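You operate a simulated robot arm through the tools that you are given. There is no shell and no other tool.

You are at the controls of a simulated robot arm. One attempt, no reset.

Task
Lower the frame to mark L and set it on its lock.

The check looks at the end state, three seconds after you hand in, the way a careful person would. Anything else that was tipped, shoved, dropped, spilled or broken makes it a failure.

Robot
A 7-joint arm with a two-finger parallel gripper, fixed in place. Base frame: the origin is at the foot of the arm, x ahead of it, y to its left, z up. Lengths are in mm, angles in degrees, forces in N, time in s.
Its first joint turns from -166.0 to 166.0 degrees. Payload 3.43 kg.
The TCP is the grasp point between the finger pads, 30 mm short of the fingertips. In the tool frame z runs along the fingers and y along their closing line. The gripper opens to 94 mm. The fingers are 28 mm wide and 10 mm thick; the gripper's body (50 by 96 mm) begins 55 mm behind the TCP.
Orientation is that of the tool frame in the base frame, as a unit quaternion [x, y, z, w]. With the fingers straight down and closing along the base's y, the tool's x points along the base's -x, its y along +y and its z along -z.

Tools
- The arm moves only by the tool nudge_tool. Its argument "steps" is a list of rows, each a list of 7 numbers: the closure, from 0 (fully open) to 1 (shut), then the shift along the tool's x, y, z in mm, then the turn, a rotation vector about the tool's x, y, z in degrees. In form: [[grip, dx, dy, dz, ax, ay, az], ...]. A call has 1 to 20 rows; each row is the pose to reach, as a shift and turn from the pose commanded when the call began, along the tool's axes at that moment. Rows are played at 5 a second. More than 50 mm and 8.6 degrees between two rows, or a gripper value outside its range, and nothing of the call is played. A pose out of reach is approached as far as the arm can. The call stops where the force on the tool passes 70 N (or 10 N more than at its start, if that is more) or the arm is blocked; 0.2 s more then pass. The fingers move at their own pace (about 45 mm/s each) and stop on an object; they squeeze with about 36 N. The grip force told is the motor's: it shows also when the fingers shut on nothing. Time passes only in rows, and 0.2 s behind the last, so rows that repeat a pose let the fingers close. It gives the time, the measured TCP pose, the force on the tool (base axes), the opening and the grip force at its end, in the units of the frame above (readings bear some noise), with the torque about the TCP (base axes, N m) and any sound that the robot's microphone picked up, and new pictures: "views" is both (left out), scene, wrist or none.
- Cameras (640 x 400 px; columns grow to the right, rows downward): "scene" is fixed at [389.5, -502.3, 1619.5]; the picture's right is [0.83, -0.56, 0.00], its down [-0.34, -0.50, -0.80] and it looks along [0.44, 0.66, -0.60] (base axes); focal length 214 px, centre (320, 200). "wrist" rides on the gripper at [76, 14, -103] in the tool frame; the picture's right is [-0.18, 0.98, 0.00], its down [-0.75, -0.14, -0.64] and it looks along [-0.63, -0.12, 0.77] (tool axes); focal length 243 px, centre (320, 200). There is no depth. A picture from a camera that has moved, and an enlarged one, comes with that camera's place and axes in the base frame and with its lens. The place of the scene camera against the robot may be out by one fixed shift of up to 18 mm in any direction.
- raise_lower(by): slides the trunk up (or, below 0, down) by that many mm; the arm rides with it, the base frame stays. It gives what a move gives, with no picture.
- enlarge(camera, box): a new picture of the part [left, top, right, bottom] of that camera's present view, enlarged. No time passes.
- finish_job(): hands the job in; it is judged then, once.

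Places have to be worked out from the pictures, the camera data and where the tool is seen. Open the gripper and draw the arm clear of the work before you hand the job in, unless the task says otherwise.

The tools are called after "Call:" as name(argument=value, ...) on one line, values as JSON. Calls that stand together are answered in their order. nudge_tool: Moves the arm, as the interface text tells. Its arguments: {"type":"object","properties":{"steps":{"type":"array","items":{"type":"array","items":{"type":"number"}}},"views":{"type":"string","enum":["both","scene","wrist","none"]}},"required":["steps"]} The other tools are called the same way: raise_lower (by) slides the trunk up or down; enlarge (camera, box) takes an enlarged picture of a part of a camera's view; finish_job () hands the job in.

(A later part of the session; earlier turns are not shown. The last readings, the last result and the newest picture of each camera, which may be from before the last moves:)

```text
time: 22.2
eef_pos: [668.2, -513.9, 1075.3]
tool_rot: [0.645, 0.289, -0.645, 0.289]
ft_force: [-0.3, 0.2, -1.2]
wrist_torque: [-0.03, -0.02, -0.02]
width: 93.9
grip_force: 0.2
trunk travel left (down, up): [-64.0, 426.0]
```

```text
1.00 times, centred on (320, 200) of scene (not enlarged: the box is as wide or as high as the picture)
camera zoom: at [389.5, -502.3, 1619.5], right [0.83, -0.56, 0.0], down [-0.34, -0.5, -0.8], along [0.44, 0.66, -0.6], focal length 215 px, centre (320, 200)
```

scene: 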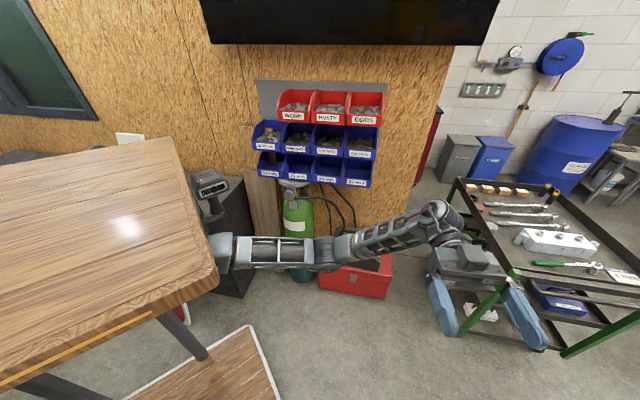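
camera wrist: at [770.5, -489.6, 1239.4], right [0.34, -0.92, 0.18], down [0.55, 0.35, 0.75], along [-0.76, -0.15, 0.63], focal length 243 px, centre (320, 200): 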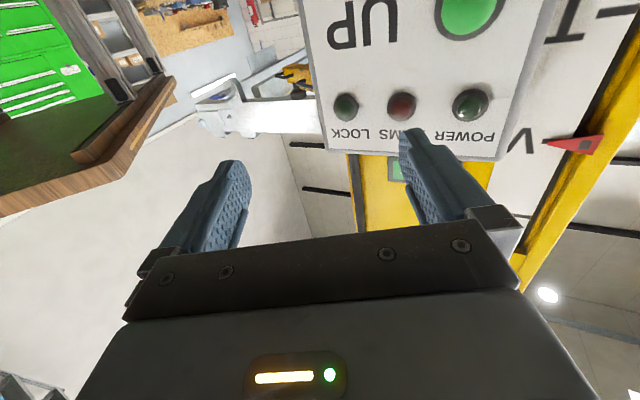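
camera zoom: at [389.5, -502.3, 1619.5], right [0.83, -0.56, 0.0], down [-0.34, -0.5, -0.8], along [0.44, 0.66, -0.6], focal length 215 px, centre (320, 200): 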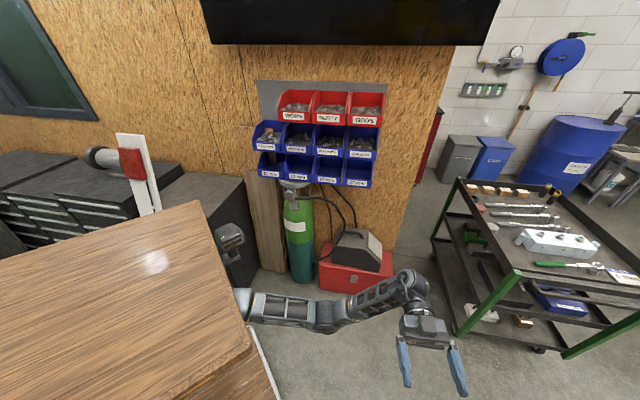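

The knob's bar is vertical with the white mark at OFF, centred at about e=841, z=1072, and my TCP is in line with it. I'll part-close the fingers to about 40 mm and advance until the tips are just short of the bar.

Call:
nudge_tool(steps=[[0.57, 3, 0, 0, 0, 0, 0], [0.57, 3, 0, 15, 0, 0, 0], [0.57, 3, 0, 35, 0, 0, 0], [0.57, 3, 0, 55, 0, 0, 0], [0.57, 3, 0, 70, 0, 0, 0]], views="wrist")

Call:
enlarge(camera="wrist", box=[200, 40, 440, 240])

```text
time: 23.4
eef_pos: [621.5, -567.6, 1073.2]
tool_rot: [0.645, 0.289, -0.645, 0.29]
ft_force: [0.0, -0.2, 0.5]
wrist_torque: [0.03, -0.01, 0.02]
width: 40.4
grip_force: 0.1
trunk travel left (down, up): [-64.0, 426.0]
camera wrist: at [701.9, -497.8, 995.9], right [0.73, -0.65, 0.18], down [0.32, 0.57, 0.75], along [-0.6, -0.49, 0.63], focal length 243 px, centre (320, 200)
```

wrist: 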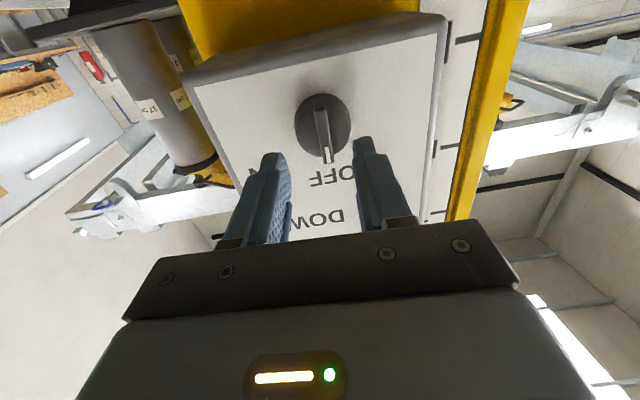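

```text
2.00 times, centred on (320, 140) of wrist
camera zoom: at [701.9, -497.8, 995.9], right [0.73, -0.65, 0.18], down [0.32, 0.57, 0.75], along [-0.6, -0.49, 0.63], focal length 485 px, centre (320, 320)
```

zoom: 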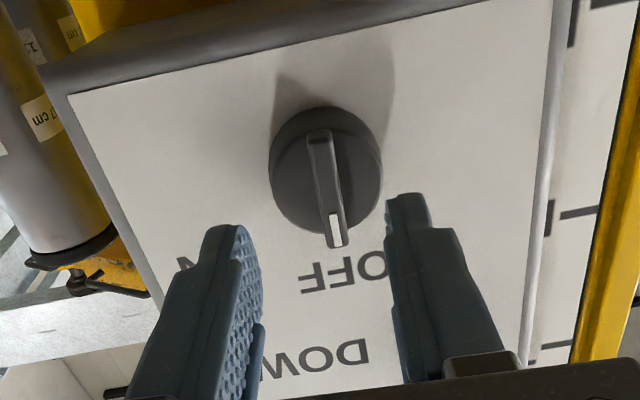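

The fingertips straddle the bar and are about 20 mm short of the knob disc. I'll advance in small steps and watch the force.

Call:
nudge_tool(steps=[[0.6, 2, 0, 6, 0, 0, 0], [0.6, 2, 0, 12, 0, 0, 0], [0.6, 2, 0, 17, 0, 0, 0], [0.6, 2, 0, 20, 0, 0, 0]], views="wrist")

Call:
enlarge(camera="wrist", box=[220, 40, 420, 200])

```text
time: 24.4
eef_pos: [608.0, -580.1, 1071.8]
tool_rot: [0.645, 0.29, -0.645, 0.289]
ft_force: [0.5, 0.1, -0.2]
wrist_torque: [0.01, 0.02, 0.0]
width: 37.7
grip_force: 0.0
trunk travel left (down, up): [-64.0, 426.0]
camera wrist: at [688.4, -512.2, 994.7], right [0.73, -0.65, 0.18], down [0.32, 0.57, 0.75], along [-0.6, -0.49, 0.63], focal length 243 px, centre (320, 200)
```

wrist: 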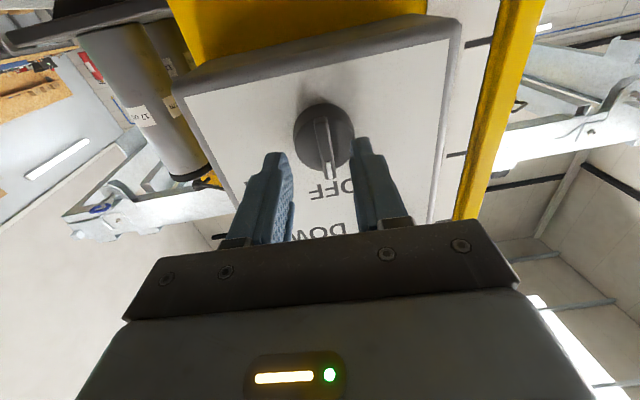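

```text
2.50 times, centred on (320, 120) of wrist
camera zoom: at [688.4, -512.2, 994.7], right [0.73, -0.65, 0.18], down [0.32, 0.57, 0.75], along [-0.6, -0.49, 0.63], focal length 606 px, centre (320, 400)
```

zoom: 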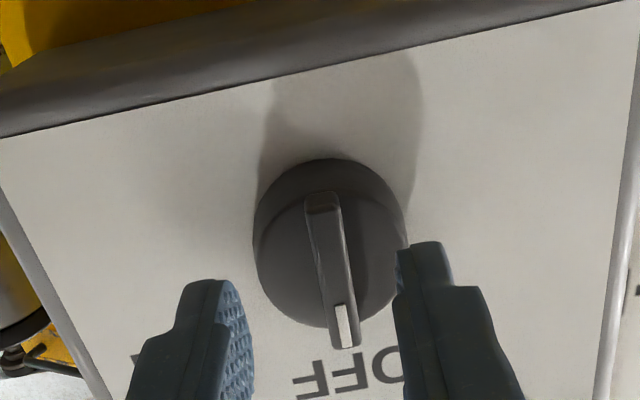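

No contact yet, with the tips around n≈-59. I'll creep further in 2 mm steps and watch for contact with the disc.

Call:
nudge_tool(steps=[[0.68, 0, 0, 2, 0, 0, 0], [0.72, 0, 0, 4, 0, 0, 0], [0.72, 0, 0, 6, 0, 0, 0]], views="wrist")

Call:
enlarge(camera="wrist", box=[220, 40, 420, 200])

```text
time: 25.2
eef_pos: [604.7, -584.8, 1071.1]
tool_rot: [0.645, 0.29, -0.645, 0.29]
ft_force: [0.0, 0.0, -0.2]
wrist_torque: [0.02, -0.02, 0.02]
width: 26.3
grip_force: 0.0
trunk travel left (down, up): [-64.0, 426.0]
camera wrist: at [683.9, -516.9, 994.3], right [0.73, -0.65, 0.18], down [0.32, 0.57, 0.75], along [-0.6, -0.49, 0.63], focal length 243 px, centre (320, 200)
```

wrist: 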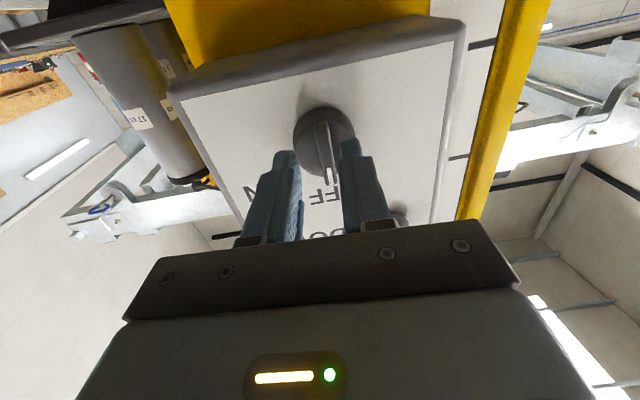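

```text
2.50 times, centred on (320, 120) of wrist
camera zoom: at [683.9, -516.9, 994.3], right [0.73, -0.65, 0.18], down [0.32, 0.57, 0.75], along [-0.6, -0.49, 0.63], focal length 606 px, centre (320, 400)
```

zoom: 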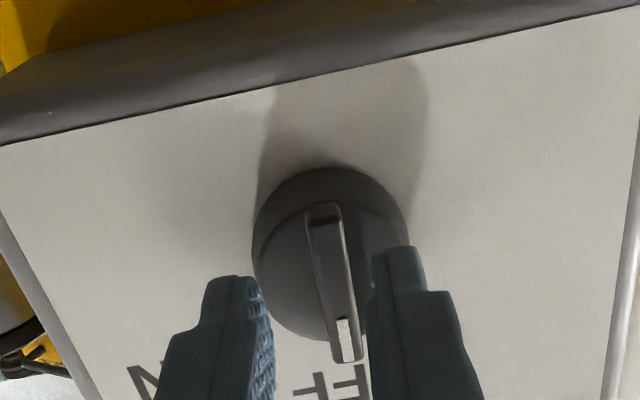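

Still no contact at tips n≈-65, with the bar well between the pads. I'll go a few millimetres deeper and then close on it.

Call:
nudge_tool(steps=[[0.72, 0, 0, 2, 0, 0, 0], [0.72, 0, 0, 4, 0, 0, 0], [0.72, 0, 0, 5, 0, 0, 0]], views="none")

Call:
nudge_tool(steps=[[0.8, 0, 0, 0, 0, 0, 0], [0.86, 0, 0, 0, 0, 0, 0], [0.95, 0, 0, 0, 0, 0, 0], [0.95, 0, 0, 0, 0, 0, 0]], views="wrist")

Call:
enlarge(camera="wrist", box=[220, 40, 420, 200])

```text
time: 26.0
eef_pos: [600.8, -588.5, 1071.3]
tool_rot: [-0.645, -0.289, 0.645, -0.289]
ft_force: [-0.3, 0.1, 0.9]
wrist_torque: [-0.03, 0.01, 0.02]
width: 26.0
grip_force: 0.1
trunk travel left (down, up): [-64.0, 426.0]
```

```text
time: 27.0
eef_pos: [601.7, -590.6, 1070.7]
tool_rot: [0.645, 0.291, -0.644, 0.291]
ft_force: [8.7, -13.7, 4.8]
wrist_torque: [-0.42, 0.06, 0.41]
width: 13.6
grip_force: 7.9
trunk travel left (down, up): [-64.0, 426.0]
camera wrist: at [681.6, -521.4, 994.0], right [0.74, -0.65, 0.18], down [0.32, 0.57, 0.75], along [-0.6, -0.49, 0.63], focal length 243 px, centre (320, 200)
```

wrist: 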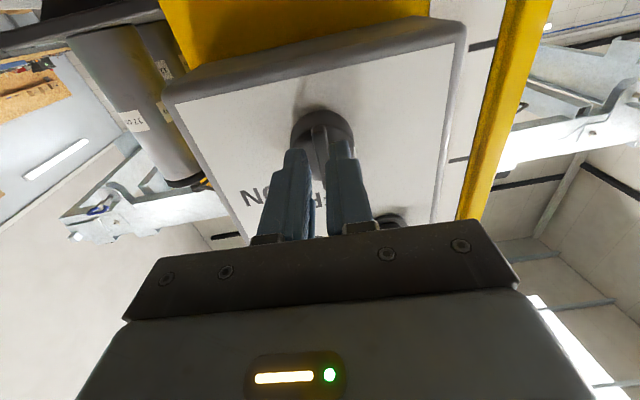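

```text
2.50 times, centred on (320, 120) of wrist
camera zoom: at [681.6, -521.4, 994.0], right [0.74, -0.65, 0.18], down [0.32, 0.57, 0.75], along [-0.6, -0.49, 0.63], focal length 606 px, centre (320, 400)
```

zoom: 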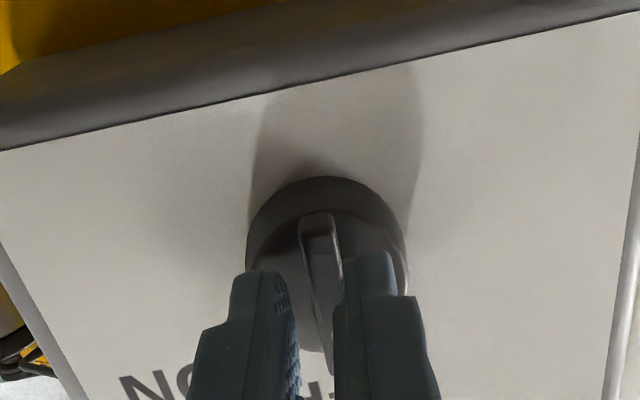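

The pad on the +e side reached the bar first (about 16 N sideways), so the bar is slightly toward +e. I'll shift +3 mm along tool y and finish closing.

Call:
nudge_tool(steps=[[0.86, 0, 1.5, 0, 0, 0, 0], [0.9, 0, 3, 0, 0, 0, 0], [0.97, 0, 3, 0, 0, 0, 0], [1, 0, 3, 0, 0, 0, 0], [1, 0, 3, 0, 0, 0, 0]], views="wrist")

Call:
enlarge(camera="wrist", box=[220, 40, 420, 200])

```text
time: 28.2
eef_pos: [603.7, -591.4, 1069.9]
tool_rot: [-0.645, -0.29, 0.645, -0.289]
ft_force: [5.0, -8.0, -0.4]
wrist_torque: [-0.34, -0.07, 0.28]
width: 9.2
grip_force: 42.6
trunk travel left (down, up): [-64.0, 426.0]
camera wrist: at [683.7, -523.0, 993.9], right [0.73, -0.65, 0.18], down [0.32, 0.57, 0.75], along [-0.6, -0.49, 0.63], focal length 243 px, centre (320, 200)
```

wrist: 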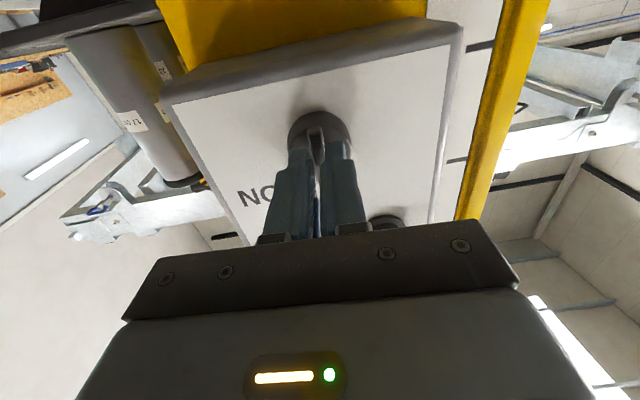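

```text
2.50 times, centred on (320, 120) of wrist
camera zoom: at [683.7, -523.0, 993.9], right [0.73, -0.65, 0.18], down [0.32, 0.57, 0.75], along [-0.6, -0.49, 0.63], focal length 606 px, centre (320, 400)
```

zoom: 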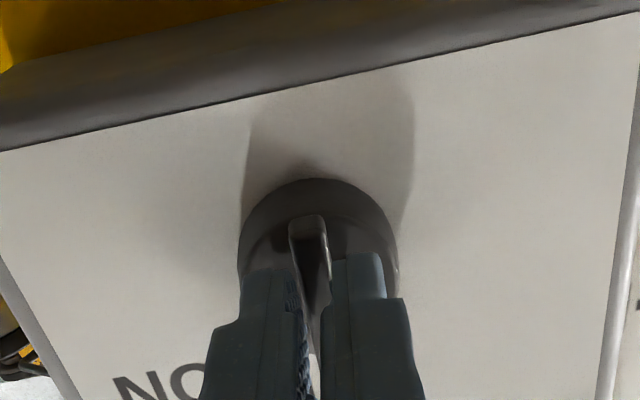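

The bar is gripped at 9.2 mm. I'll centre another 1.5 mm and turn clockwise as seen from the front (positive about tool z) toward ON, watching the torque.

Call:
nudge_tool(steps=[[1, -1, 1.5, 0, 0, 0, 0], [1, -1, 1.5, 0, 0, 0, 7], [1, -1, 1.5, 0, 0, 0, 14], [1, -1, 1.5, 0, 0, 0, 21], [1, -1, 1.5, 0, 0, 0, 28], [1, -1, 1.5, 0, 0, 0, 35], [1, -1, 1.5, 0, 0, 0, 42], [1, -1, 1.5, 0, 0, 0, 45]], views="wrist")

Call:
enlarge(camera="wrist", box=[200, 20, 480, 220])

```text
time: 30.0
eef_pos: [606.6, -593.1, 1072.0]
tool_rot: [0.706, 0.021, -0.484, 0.516]
ft_force: [14.5, -22.0, 4.9]
wrist_torque: [-0.44, 0.52, 0.2]
width: 8.7
grip_force: 42.7
trunk travel left (down, up): [-64.0, 426.0]
camera wrist: at [722.9, -557.4, 1027.7], right [0.42, -0.37, 0.83], down [-0.05, 0.9, 0.43], along [-0.9, -0.22, 0.36], focal length 243 px, centre (320, 200)
```

wrist: 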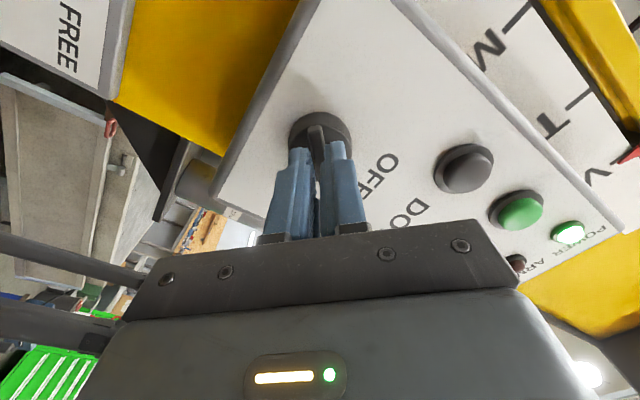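

```text
2.00 times, centred on (340, 120) of wrist
camera zoom: at [722.9, -557.4, 1027.7], right [0.42, -0.37, 0.83], down [-0.05, 0.9, 0.43], along [-0.9, -0.22, 0.36], focal length 485 px, centre (280, 360)
```

zoom: 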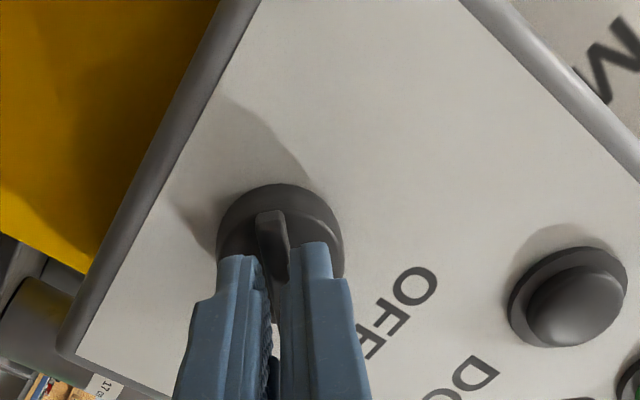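

The POWER lamp is now lit green, so the knob is at ON. I'll open the fingers, back straight off and then look at the lamps.

Call:
nudge_tool(steps=[[0.8, 0, 0, 0, 0, 0, 0], [0.7, 0, 0, 0, 0, 0, 0], [0.6, 0, 0, 0, 0, 0, 0], [0.6, 0, 0, -15, 0, 0, 0], [0.6, 0, 0, -40, 0, 0, 0], [0.6, 0, 0, -70, 0, 0, 0], [0.6, 0, 0, -100, 0, 0, 0]], views="wrist")

Call:
enlarge(camera="wrist", box=[280, 60, 640, 300])

```text
time: 31.6
eef_pos: [669.3, -517.1, 1071.7]
tool_rot: [0.707, 0.021, -0.486, 0.514]
ft_force: [-0.2, -0.1, -0.1]
wrist_torque: [0.01, -0.02, 0.01]
width: 37.7
grip_force: 0.1
trunk travel left (down, up): [-64.0, 426.0]
camera wrist: at [786.1, -482.0, 1027.3], right [0.42, -0.38, 0.83], down [-0.04, 0.9, 0.43], along [-0.91, -0.22, 0.36], focal length 243 px, centre (320, 200)
```

wrist: 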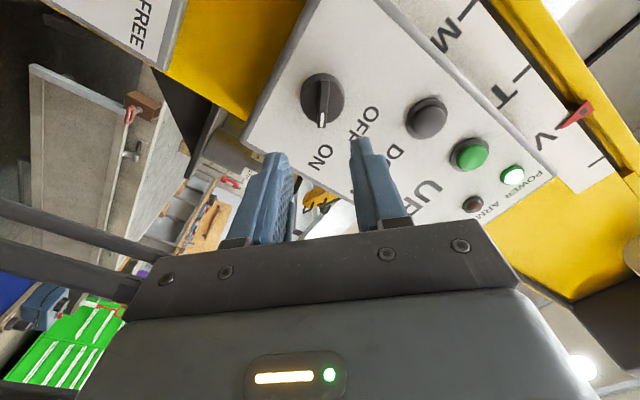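

```text
1.67 times, centred on (460, 180) of wrist
camera zoom: at [786.1, -482.0, 1027.3], right [0.42, -0.38, 0.83], down [-0.04, 0.9, 0.43], along [-0.91, -0.22, 0.36], focal length 404 px, centre (87, 233)
```

zoom: 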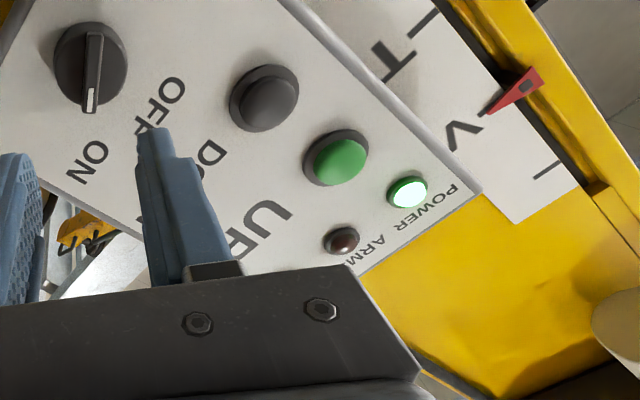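

The knob points to ON, POWER is lit and ARMS is unlit. I'll roll the wrist back square, close the fingers into a pressing tip and check the LOCK lamp.

Call:
nudge_tool(steps=[[0.8, 0, 0, 0, 0, 0, -7], [1, 0, 0, 0, 0, 0, -14], [1, 0, 0, 0, 0, 0, -21], [1, 0, 0, 0, 0, 0, -28], [1, 0, 0, 0, 0, 0, -35], [1, 0, 0, 0, 0, 0, -42], [1, 0, 0, 0, 0, 0, -45]], views="none")

Call:
raise_lower(by=190)

Call:
enlarge(camera="wrist", box=[160, 0, 480, 240])

```text
time: 33.2
eef_pos: [671.2, -517.3, 1072.1]
tool_rot: [-0.645, -0.289, 0.646, -0.289]
ft_force: [-0.3, 0.0, 0.0]
wrist_torque: [-0.03, 0.03, 0.03]
width: 0.0
grip_force: 32.9
trunk travel left (down, up): [-64.0, 426.0]
```

```text
time: 35.2
eef_pos: [670.1, -516.6, 1261.1]
tool_rot: [-0.645, -0.289, 0.645, -0.29]
ft_force: [0.0, -1.1, -0.1]
wrist_torque: [0.01, 0.0, 0.0]
width: 0.0
grip_force: 33.3
trunk travel left (down, up): [-254.0, 236.0]
```

```text
1.67 times, centred on (320, 120) of wrist
camera zoom: at [751.0, -448.7, 1184.9], right [0.73, -0.65, 0.18], down [0.32, 0.57, 0.75], along [-0.6, -0.49, 0.63], focal length 404 px, centre (320, 333)
```

zoom: 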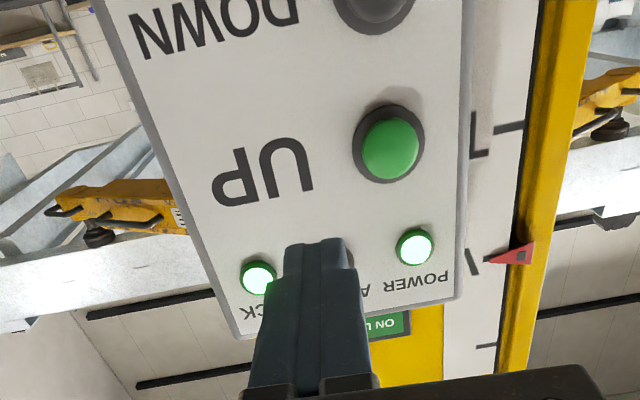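

LOCK and POWER are lit, so the frame rests on its lock at the top mark. I'll line up with UP (e≈885, z≈1260) and bring the closed fingertips to about 25 mm in front of it.

Call:
nudge_tool(steps=[[1, 0, 20, 0, 0, 0, 0], [1, 0, 41, 0, 0, 0, 0], [1, 0, 41, 30, 0, 0, 0], [1, 0, 41, 60, 0, 0, 0], [1, 0, 41, 85, 0, 0, 0]], views="wrist")

Call:
enlarge(camera="wrist", box=[200, 20, 480, 220])

```text
time: 36.5
eef_pos: [644.3, -608.5, 1262.5]
tool_rot: [0.645, 0.29, -0.645, 0.289]
ft_force: [0.0, 1.0, 0.4]
wrist_torque: [-0.02, 0.0, -0.01]
width: 0.0
grip_force: 32.5
trunk travel left (down, up): [-254.0, 236.0]
camera wrist: at [725.1, -540.4, 1185.7], right [0.73, -0.65, 0.18], down [0.32, 0.57, 0.75], along [-0.6, -0.49, 0.63], focal length 243 px, centre (320, 200)
```

wrist: 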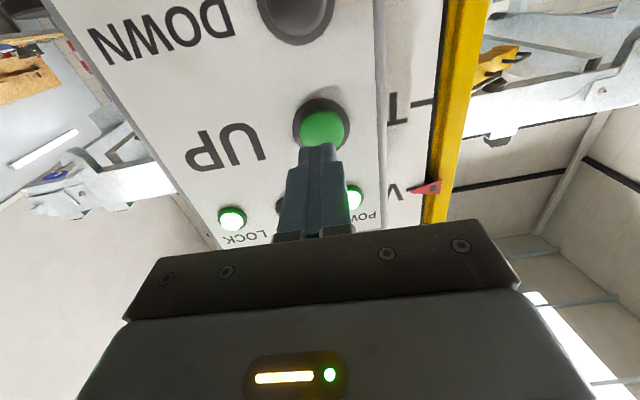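

```text
2.00 times, centred on (340, 120) of wrist
camera zoom: at [725.1, -540.4, 1185.7], right [0.73, -0.65, 0.18], down [0.32, 0.57, 0.75], along [-0.6, -0.49, 0.63], focal length 485 px, centre (280, 360)
```

zoom: 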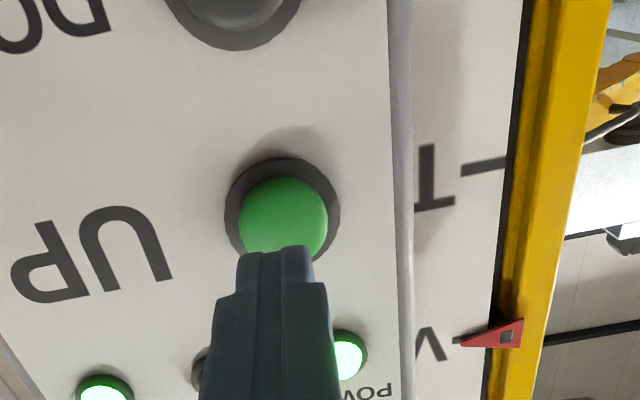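

The tip is aligned with the green button (e≈886, z≈1262). I'll creep in and watch for first contact.

Call:
nudge_tool(steps=[[1, 0, 1, 6, 0, 0, 0], [1, 0, 1, 11, 0, 0, 0], [1, 0, 1, 15, 0, 0, 0]], views="wrist")

Call:
enlarge(camera="wrist", box=[200, 20, 480, 220])

```text
time: 37.2
eef_pos: [635.9, -619.1, 1263.3]
tool_rot: [-0.645, -0.29, 0.645, -0.29]
ft_force: [0.4, 0.1, 0.5]
wrist_torque: [-0.01, -0.01, -0.04]
width: 0.0
grip_force: 33.1
trunk travel left (down, up): [-254.0, 236.0]
camera wrist: at [715.8, -551.1, 1185.6], right [0.73, -0.65, 0.18], down [0.32, 0.57, 0.75], along [-0.6, -0.49, 0.63], focal length 243 px, centre (320, 200)
```

wrist: 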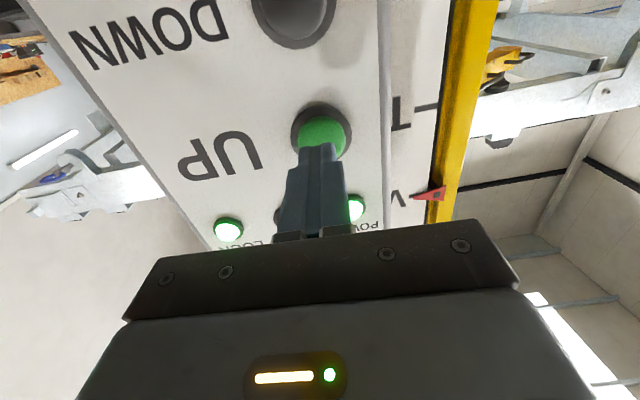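

```text
2.00 times, centred on (340, 120) of wrist
camera zoom: at [715.8, -551.1, 1185.6], right [0.73, -0.65, 0.18], down [0.32, 0.57, 0.75], along [-0.6, -0.49, 0.63], focal length 485 px, centre (280, 360)
```

zoom: 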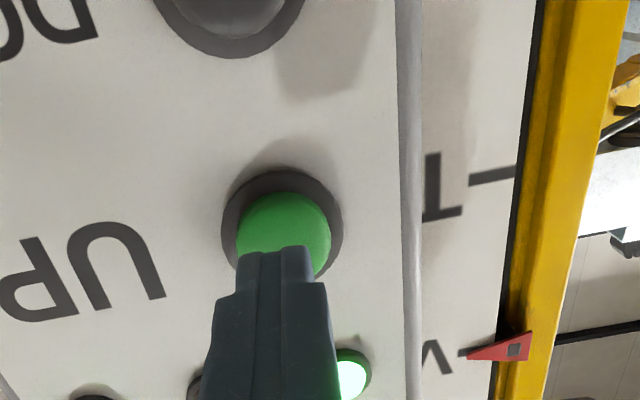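

No contact yet with the tips at about n=-70. I'll continue in small steps until the button is felt.

Call:
nudge_tool(steps=[[1, 0, 0, 3, 0, 0, 0], [1, 0, 0, 6, 0, 0, 0]], views="none")

Call:
nudge_tool(steps=[[1, 0, 0, 2, 0, 0, 0], [1, 0, 0, 4, 0, 0, 0]], views="wrist")

```text
time: 37.9
eef_pos: [631.8, -624.3, 1261.7]
tool_rot: [-0.645, -0.289, 0.645, -0.289]
ft_force: [-0.2, 0.6, -1.0]
wrist_torque: [0.05, 0.04, -0.01]
width: 0.0
grip_force: 33.2
trunk travel left (down, up): [-254.0, 236.0]
```

```text
time: 38.5
eef_pos: [629.2, -626.8, 1262.3]
tool_rot: [0.645, 0.289, -0.645, 0.29]
ft_force: [-0.8, -0.3, -0.5]
wrist_torque: [-0.01, 0.0, 0.01]
width: 0.0
grip_force: 33.2
trunk travel left (down, up): [-254.0, 236.0]
camera wrist: at [709.2, -559.1, 1185.0], right [0.73, -0.65, 0.18], down [0.32, 0.57, 0.75], along [-0.6, -0.49, 0.63], focal length 243 px, centre (320, 200)
```

wrist: 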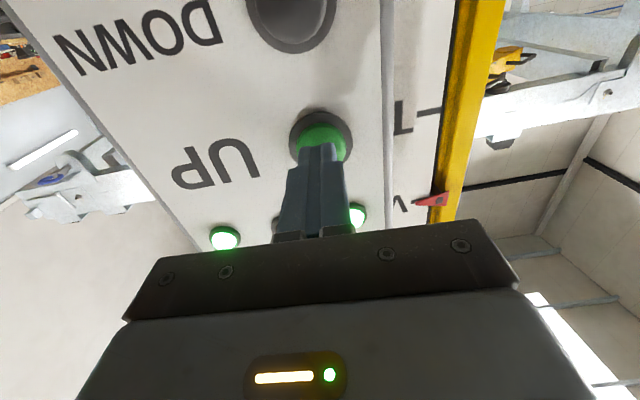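

Still free with the tips at about n=-80. I'll continue in 2 mm steps.

Call:
nudge_tool(steps=[[1, 0, 0, 2, 0, 0, 0], [1, 0, 0, 4, 0, 0, 0]], views="none")

Call:
nudge_tool(steps=[[1, 0, 0, 2, 0, 0, 0], [1, 0, 0, 4, 0, 0, 0]], views="wrist")

```text
time: 39.0
eef_pos: [627.1, -629.9, 1261.0]
tool_rot: [0.646, 0.29, -0.645, 0.288]
ft_force: [-0.1, 0.5, 0.7]
wrist_torque: [0.0, -0.02, -0.01]
width: 0.0
grip_force: 32.5
trunk travel left (down, up): [-254.0, 236.0]
```

```text
time: 39.6
eef_pos: [625.9, -632.7, 1260.9]
tool_rot: [-0.646, -0.289, 0.646, -0.289]
ft_force: [0.5, -0.2, -0.2]
wrist_torque: [0.03, -0.02, 0.0]
width: 0.1
grip_force: 33.0
trunk travel left (down, up): [-254.0, 236.0]
camera wrist: at [704.5, -564.1, 1184.5], right [0.73, -0.65, 0.18], down [0.32, 0.57, 0.75], along [-0.6, -0.49, 0.63], focal length 243 px, centre (320, 200)
```

wrist: 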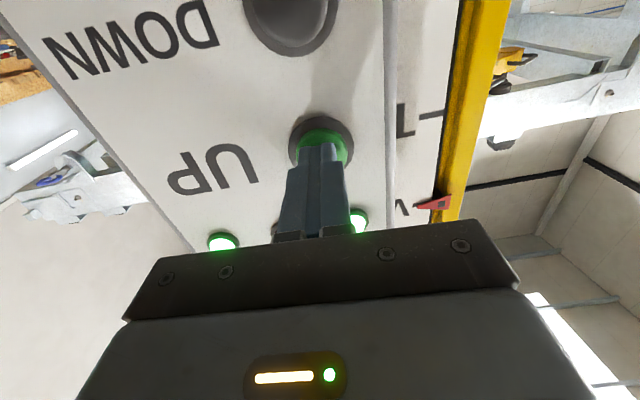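

The tips are near n=-87 with no force yet. I'll keep going in 2 mm steps.

Call:
nudge_tool(steps=[[1, 0, 0, 2, 0, 0, 0], [1, 0, 0, 4, 0, 0, 0]], views="none")

Call:
nudge_tool(steps=[[1, 0, 0, 2, 0, 0, 0]], views="wrist")

```text
time: 40.2
eef_pos: [620.8, -635.9, 1262.6]
tool_rot: [-0.645, -0.289, 0.645, -0.289]
ft_force: [0.4, -0.1, 0.2]
wrist_torque: [-0.02, 0.0, 0.02]
width: 0.1
grip_force: 33.3
trunk travel left (down, up): [-254.0, 236.0]
```

```text
time: 40.6
eef_pos: [620.4, -636.9, 1262.2]
tool_rot: [0.646, 0.288, -0.646, 0.288]
ft_force: [1.0, 0.4, -0.9]
wrist_torque: [-0.01, -0.02, 0.0]
width: 0.0
grip_force: 33.0
trunk travel left (down, up): [-254.0, 236.0]
camera wrist: at [699.5, -568.7, 1185.4], right [0.73, -0.65, 0.18], down [0.32, 0.57, 0.75], along [-0.6, -0.49, 0.63], focal length 243 px, centre (320, 200)
```

wrist: 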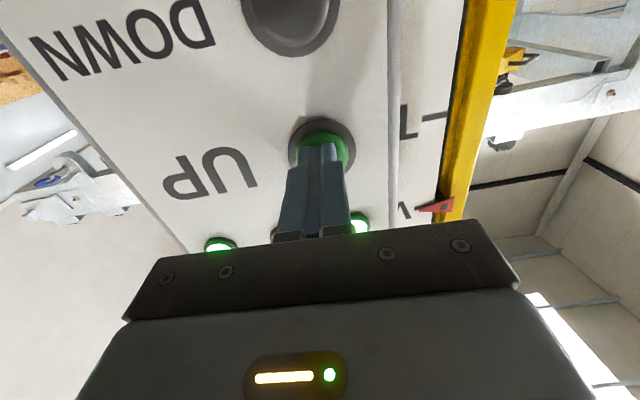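

No contact yet, so the button face sits deeper than I estimated. I'll continue in 2 mm steps.

Call:
nudge_tool(steps=[[1, 0, 0, 2, 0, 0, 0], [1, 0, 0, 4, 0, 0, 0]], views="none")

Call:
nudge_tool(steps=[[1, 0, 0, 2, 0, 0, 0]], views="wrist")

Call:
enlarge(camera="wrist", box=[240, 80, 480, 230])

```text
time: 41.2
eef_pos: [618.0, -639.8, 1262.0]
tool_rot: [-0.645, -0.29, 0.645, -0.29]
ft_force: [0.3, 4.0, 0.6]
wrist_torque: [-0.01, 0.0, -0.02]
width: 0.0
grip_force: 33.3
trunk travel left (down, up): [-254.0, 236.0]
```

```text
time: 41.6
eef_pos: [617.3, -641.1, 1262.4]
tool_rot: [-0.645, -0.289, 0.646, -0.289]
ft_force: [2.4, 8.9, -0.2]
wrist_torque: [-0.03, 0.01, -0.12]
width: 0.2
grip_force: 33.0
trunk travel left (down, up): [-254.0, 236.0]
camera wrist: at [696.4, -572.9, 1185.6], right [0.73, -0.65, 0.18], down [0.32, 0.57, 0.75], along [-0.6, -0.49, 0.63], focal length 243 px, centre (320, 200)
```

wrist: 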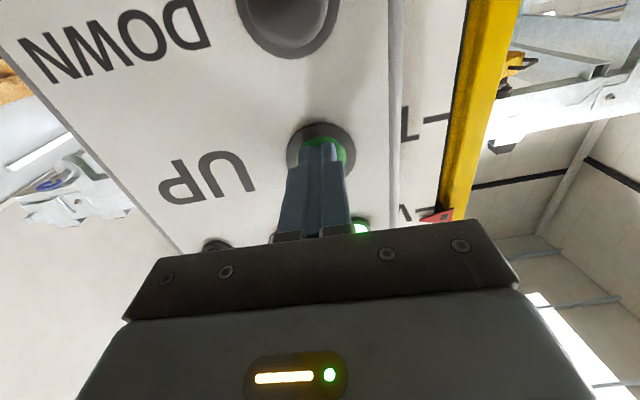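

```text
2.67 times, centred on (360, 155) of wrist
camera zoom: at [696.4, -572.9, 1185.6], right [0.73, -0.65, 0.18], down [0.32, 0.57, 0.75], along [-0.6, -0.49, 0.63], focal length 647 px, centre (213, 320)
```

zoom: 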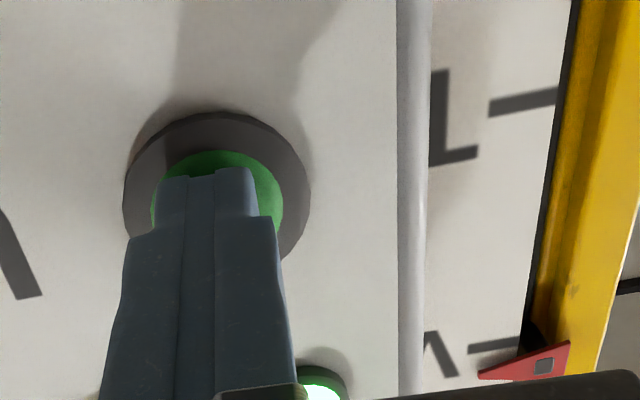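

The button is pressed (about 9 N), the LOCK lamp went out and the pointer has risen about 15 mm above its mark. I'll release by backing off now.

Call:
nudge_tool(steps=[[1, 0, 0, -12, 0, 0, 0], [1, 0, 0, -30, 0, 0, 0]], views="wrist")

Call:
enlarge(camera="wrist", box=[180, 80, 480, 260])

```text
time: 42.2
eef_pos: [635.3, -620.7, 1261.6]
tool_rot: [0.646, 0.289, -0.645, 0.289]
ft_force: [-0.2, -0.2, 0.6]
wrist_torque: [0.0, -0.04, 0.01]
width: 0.0
grip_force: 33.0
trunk travel left (down, up): [-254.0, 236.0]
camera wrist: at [715.3, -551.9, 1184.1], right [0.73, -0.65, 0.18], down [0.32, 0.57, 0.75], along [-0.6, -0.49, 0.63], focal length 243 px, centre (320, 200)
```

wrist: 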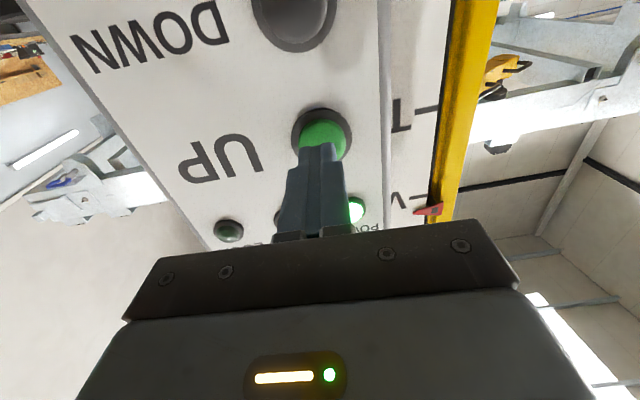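

```text
2.13 times, centred on (330, 170) of wrist
camera zoom: at [715.3, -551.9, 1184.1], right [0.73, -0.65, 0.18], down [0.32, 0.57, 0.75], along [-0.6, -0.49, 0.63], focal length 518 px, centre (299, 264)
```

zoom: 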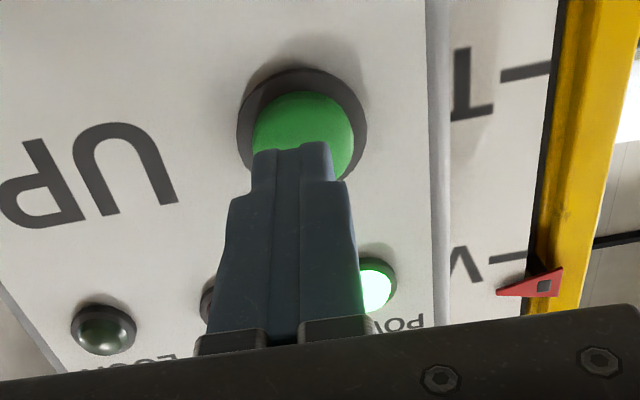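

The frame hangs about 18 mm above its lock and the LOCK lamp is off, so the pawl can be released. I place the lever's pivot at (e≈876, n≈-165, z≈810) and its handle end at (e≈885, n≈-26, z≈729). I'll back away from the panel and lower the trunk to work on it.

Call:
nudge_tool(steps=[[1, 0, 0, -35, 0, 0, 0], [1, 0, 0, -70, 0, 0, 0], [1, 0, 0, -105, 0, 0, 0]], views="none")

Call:
raise_lower(by=-250)

Call:
enlarge(camera="wrist", box=[0, 0, 639, 399])

Call:
enlarge(camera="scene", box=[0, 0, 639, 399])

```text
time: 43.0
eef_pos: [704.7, -542.7, 1262.5]
tool_rot: [0.645, 0.29, -0.645, 0.29]
ft_force: [-0.6, -0.7, 0.0]
wrist_torque: [0.0, -0.06, 0.01]
width: 0.0
grip_force: 33.3
trunk travel left (down, up): [-254.0, 236.0]
```

```text
time: 45.6
eef_pos: [706.0, -540.7, 1013.1]
tool_rot: [-0.645, -0.289, 0.645, -0.289]
ft_force: [-0.2, -0.5, -0.6]
wrist_torque: [0.0, -0.02, -0.01]
width: 0.0
grip_force: 34.0
trunk travel left (down, up): [-4.0, 486.0]
```

```text
1.00 times, centred on (320, 200) of wrist (not enlarged: the box is as wide or as high as the picture)
camera zoom: at [785.9, -473.0, 935.6], right [0.73, -0.65, 0.18], down [0.32, 0.57, 0.75], along [-0.6, -0.49, 0.63], focal length 243 px, centre (320, 200)
```

zoom: 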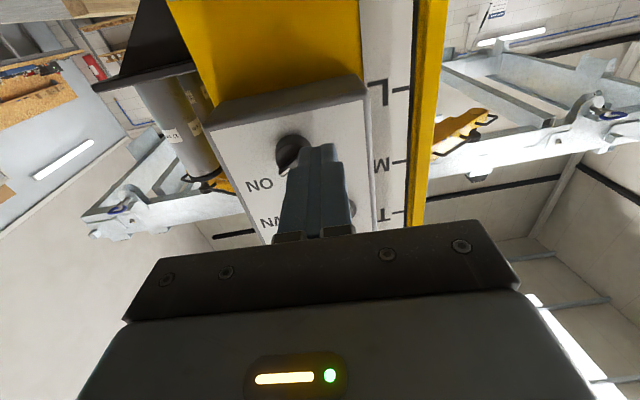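

```text
1.00 times, centred on (320, 200) of scene (not enlarged: the box is as wide or as high as the picture)
camera zoom: at [389.5, -502.3, 1619.5], right [0.83, -0.56, 0.0], down [-0.34, -0.5, -0.8], along [0.44, 0.66, -0.6], focal length 215 px, centre (320, 200)
```

zoom: 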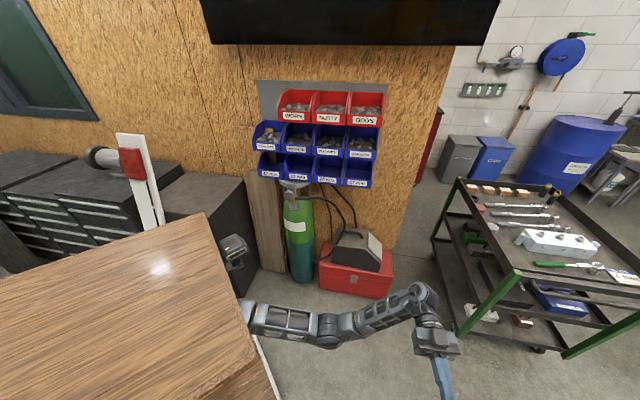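

From this height the L and M marks are easy to see past the panel. I'll move the arm straight down in front of the lever and take a picture partway.

Call:
nudge_tool(steps=[[1, 40, 0, 0, 0, 0, 0], [1, 80, 0, 0, 0, 0, 0], [1, 120, 0, 0, 0, 0, 0], [1, 160, 0, 0, 0, 0, 0], [1, 190, 0, 0, 0, 0, 0]], views="both")

Call:
enlarge(camera="wrist", box=[160, 0, 480, 240])

```text
time: 46.8
eef_pos: [705.8, -543.0, 821.4]
tool_rot: [0.645, 0.29, -0.645, 0.29]
ft_force: [0.5, 0.9, -0.6]
wrist_torque: [0.03, -0.02, 0.0]
width: 0.1
grip_force: 33.0
trunk travel left (down, up): [-4.0, 486.0]
camera wrist: at [786.4, -474.8, 745.4], right [0.73, -0.65, 0.18], down [0.32, 0.57, 0.75], along [-0.6, -0.49, 0.63], focal length 243 px, centre (320, 200)
```

scene: 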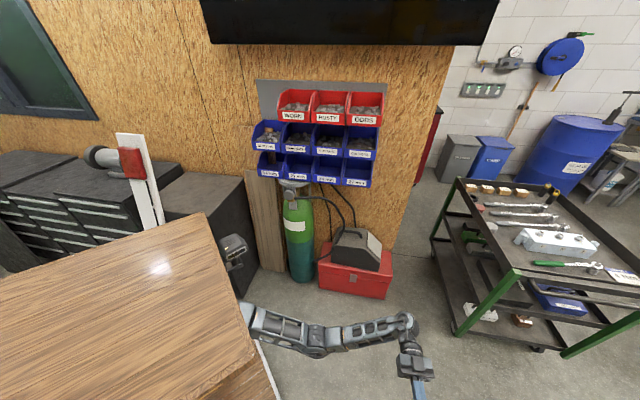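
wrist: 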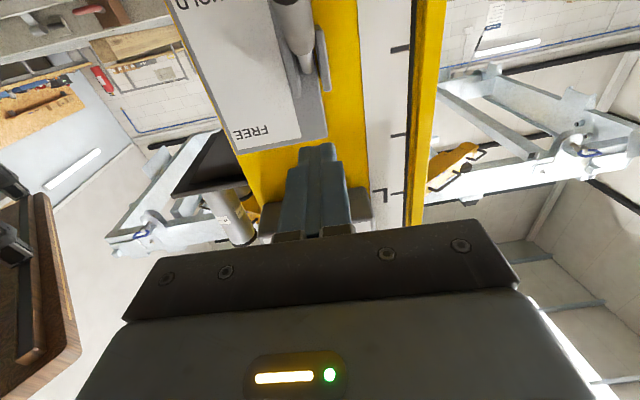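

```text
1.67 times, centred on (320, 120) of wrist
camera zoom: at [786.4, -474.8, 745.4], right [0.73, -0.65, 0.18], down [0.32, 0.57, 0.75], along [-0.6, -0.49, 0.63], focal length 404 px, centre (320, 333)
```

zoom: 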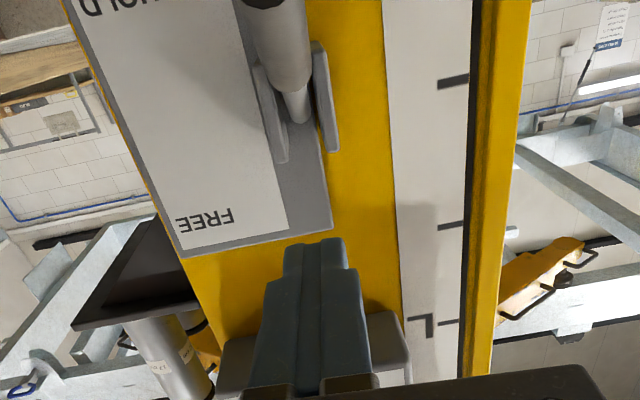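

The lever and its FREE/HOLD plate are straight ahead, with the handle hanging toward HOLD at about e≈876. I'll go on down to z≈695 and shift 11 mm toward -e, so the closed fingers end up below the handle's tip.

Call:
nudge_tool(steps=[[1, 35, -4, 0, 0, 0, 0], [1, 70, -8, 0, 0, 0, 0], [1, 105, -11, 0, 0, 0, 0], [1, 130, -11, 0, 0, 0, 0]], views="wrist")

Call:
enlarge(camera="wrist", box=[160, 0, 480, 240])

```text
time: 47.8
eef_pos: [697.8, -536.1, 691.2]
tool_rot: [-0.645, -0.289, 0.645, -0.289]
ft_force: [-0.4, -0.8, -0.2]
wrist_torque: [0.02, -0.03, -0.01]
width: 0.0
grip_force: 33.4
trunk travel left (down, up): [-4.0, 486.0]
camera wrist: at [777.3, -467.6, 615.9], right [0.73, -0.65, 0.18], down [0.32, 0.57, 0.75], along [-0.6, -0.49, 0.63], focal length 243 px, centre (320, 200)
```

wrist: 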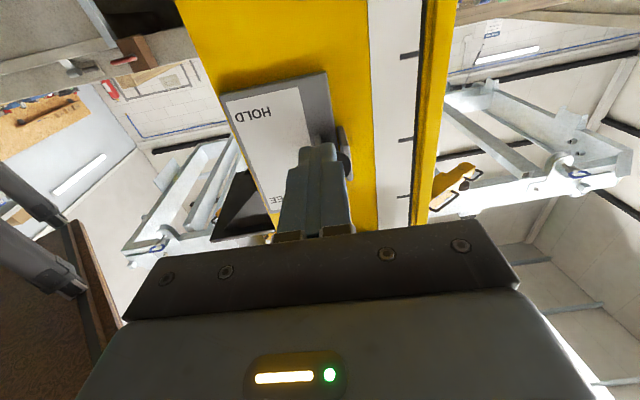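

```text
1.67 times, centred on (320, 120) of wrist
camera zoom: at [777.3, -467.6, 615.9], right [0.73, -0.65, 0.18], down [0.32, 0.57, 0.75], along [-0.6, -0.49, 0.63], focal length 404 px, centre (320, 333)
```

zoom: 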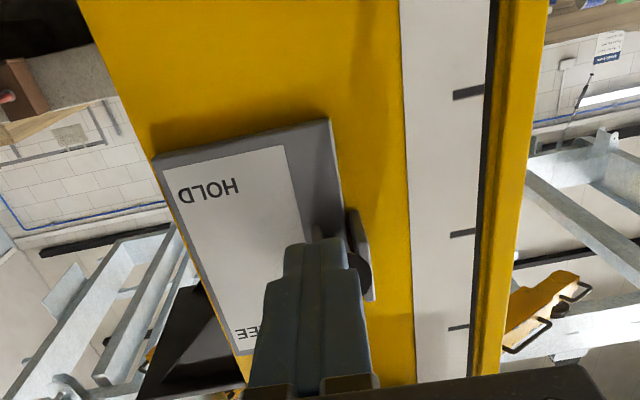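

The fingers now mask the handle, so they line up, with its tip just visible to the right at about z≈730. I'll shift +5 mm toward +e and slide in beneath the handle.

Call:
nudge_tool(steps=[[1, 3, 5, 0, 0, 0, 0], [1, 3, 5, 25, 0, 0, 0], [1, 3, 5, 50, 0, 0, 0], [1, 3, 5, 75, 0, 0, 0], [1, 3, 5, 95, 0, 0, 0]], views="wrist")

Call:
enlarge(camera="wrist", box=[160, 0, 480, 240])

```text
time: 49.0
eef_pos: [639.7, -608.7, 689.1]
tool_rot: [-0.645, -0.29, 0.645, -0.29]
ft_force: [-0.6, -0.3, -0.3]
wrist_torque: [0.03, 0.01, 0.03]
width: 0.0
grip_force: 33.0
trunk travel left (down, up): [-4.0, 486.0]
camera wrist: at [719.6, -540.3, 612.6], right [0.73, -0.65, 0.18], down [0.32, 0.57, 0.75], along [-0.6, -0.49, 0.63], focal length 243 px, centre (320, 200)
```

wrist: 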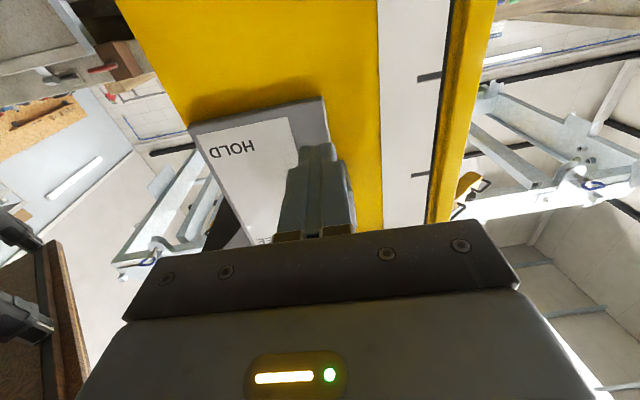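

```text
1.67 times, centred on (320, 120) of wrist
camera zoom: at [719.6, -540.3, 612.6], right [0.73, -0.65, 0.18], down [0.32, 0.57, 0.75], along [-0.6, -0.49, 0.63], focal length 404 px, centre (320, 333)
```

zoom: 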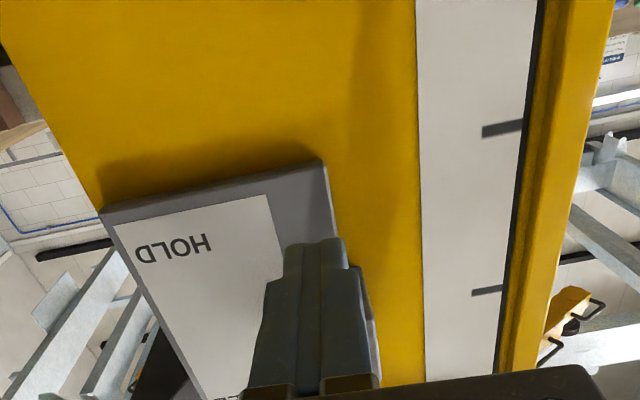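

I'm beneath the handle with no contact (tips n≈-60, z≈689). I'll raise in small steps and expect first touch near z≈717.

Call:
nudge_tool(steps=[[1, -10, 0, 0, 0, 0, 0], [1, -20, 0, 0, 0, 0, 0], [1, -28, 0, 0, 0, 0, 0], [1, -36, 0, 0, 0, 0, 0], [1, -44, 0, 0, 0, 0, 0]], views="wrist")

Call:
enlarge(camera="wrist", box=[160, 0, 480, 240])

```text
time: 50.2
eef_pos: [637.1, -608.7, 731.5]
tool_rot: [0.645, 0.289, -0.645, 0.289]
ft_force: [2.4, 1.9, -3.9]
wrist_torque: [-0.06, 0.07, 0.02]
width: 0.1
grip_force: 33.7
trunk travel left (down, up): [-4.0, 486.0]
camera wrist: at [717.9, -540.5, 656.5], right [0.73, -0.65, 0.18], down [0.32, 0.57, 0.75], along [-0.6, -0.49, 0.63], focal length 243 px, centre (320, 200)
```

wrist: 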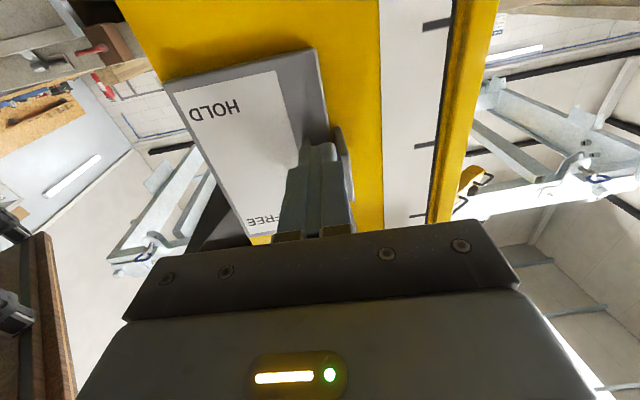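

```text
1.67 times, centred on (320, 120) of wrist
camera zoom: at [717.9, -540.5, 656.5], right [0.73, -0.65, 0.18], down [0.32, 0.57, 0.75], along [-0.6, -0.49, 0.63], focal length 404 px, centre (320, 333)
```

zoom: 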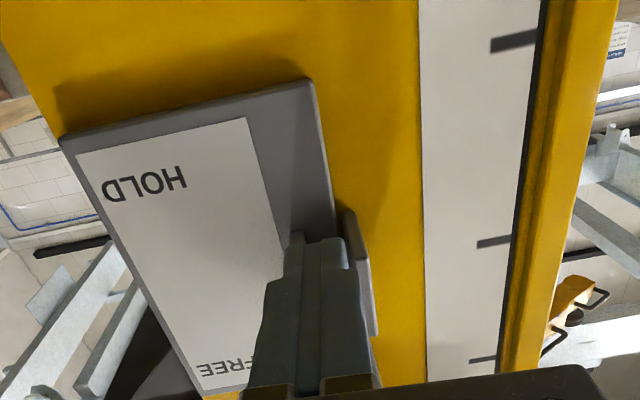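

Contact is light, about 4 N, and the lever is starting to lift with its handle visible just left of the fingers. I'll shift 4 mm toward -e to centre under it and keep raising.

Call:
nudge_tool(steps=[[1, -8, -2, 0, 0, 0, 0], [1, -17, -4, 0, 0, 0, 0], [1, -26, -4, 0, 0, 0, 0], [1, -35, -4, 0, 0, 0, 0], [1, -44, -4, 0, 0, 0, 0], [1, -53, -4, 0, 0, 0, 0]], views="wrist")

Call:
enlarge(camera="wrist", box=[160, 0, 480, 240])

```text
time: 51.6
eef_pos: [635.4, -605.9, 787.2]
tool_rot: [0.645, 0.289, -0.645, 0.29]
ft_force: [-0.8, 0.7, -0.4]
wrist_torque: [-0.05, 0.01, 0.01]
width: 0.1
grip_force: 33.3
trunk travel left (down, up): [-4.0, 486.0]
camera wrist: at [715.2, -537.4, 710.2], right [0.73, -0.65, 0.19], down [0.32, 0.57, 0.75], along [-0.6, -0.49, 0.63], focal length 243 px, centre (320, 200)
```

wrist: 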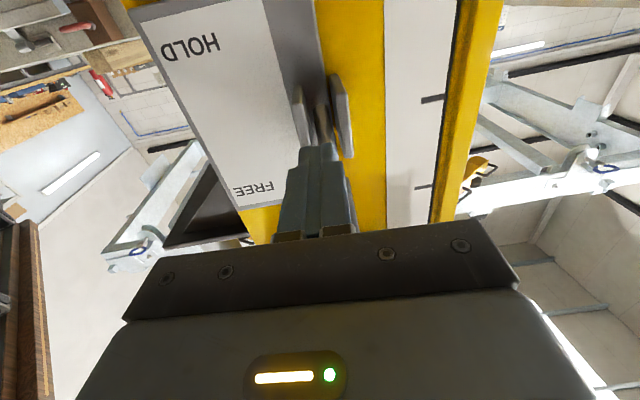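

```text
1.67 times, centred on (320, 120) of wrist
camera zoom: at [715.2, -537.4, 710.2], right [0.73, -0.65, 0.19], down [0.32, 0.57, 0.75], along [-0.6, -0.49, 0.63], focal length 404 px, centre (320, 333)
```

zoom: 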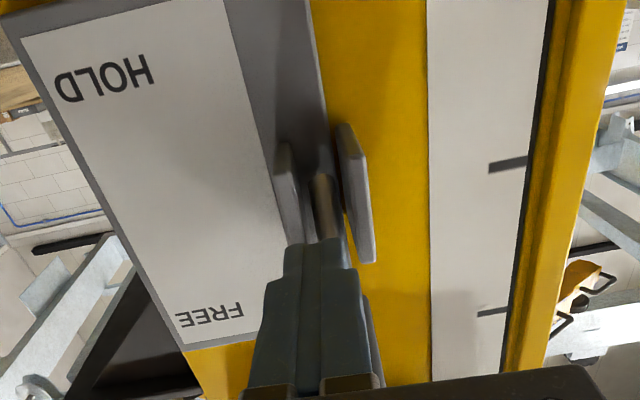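

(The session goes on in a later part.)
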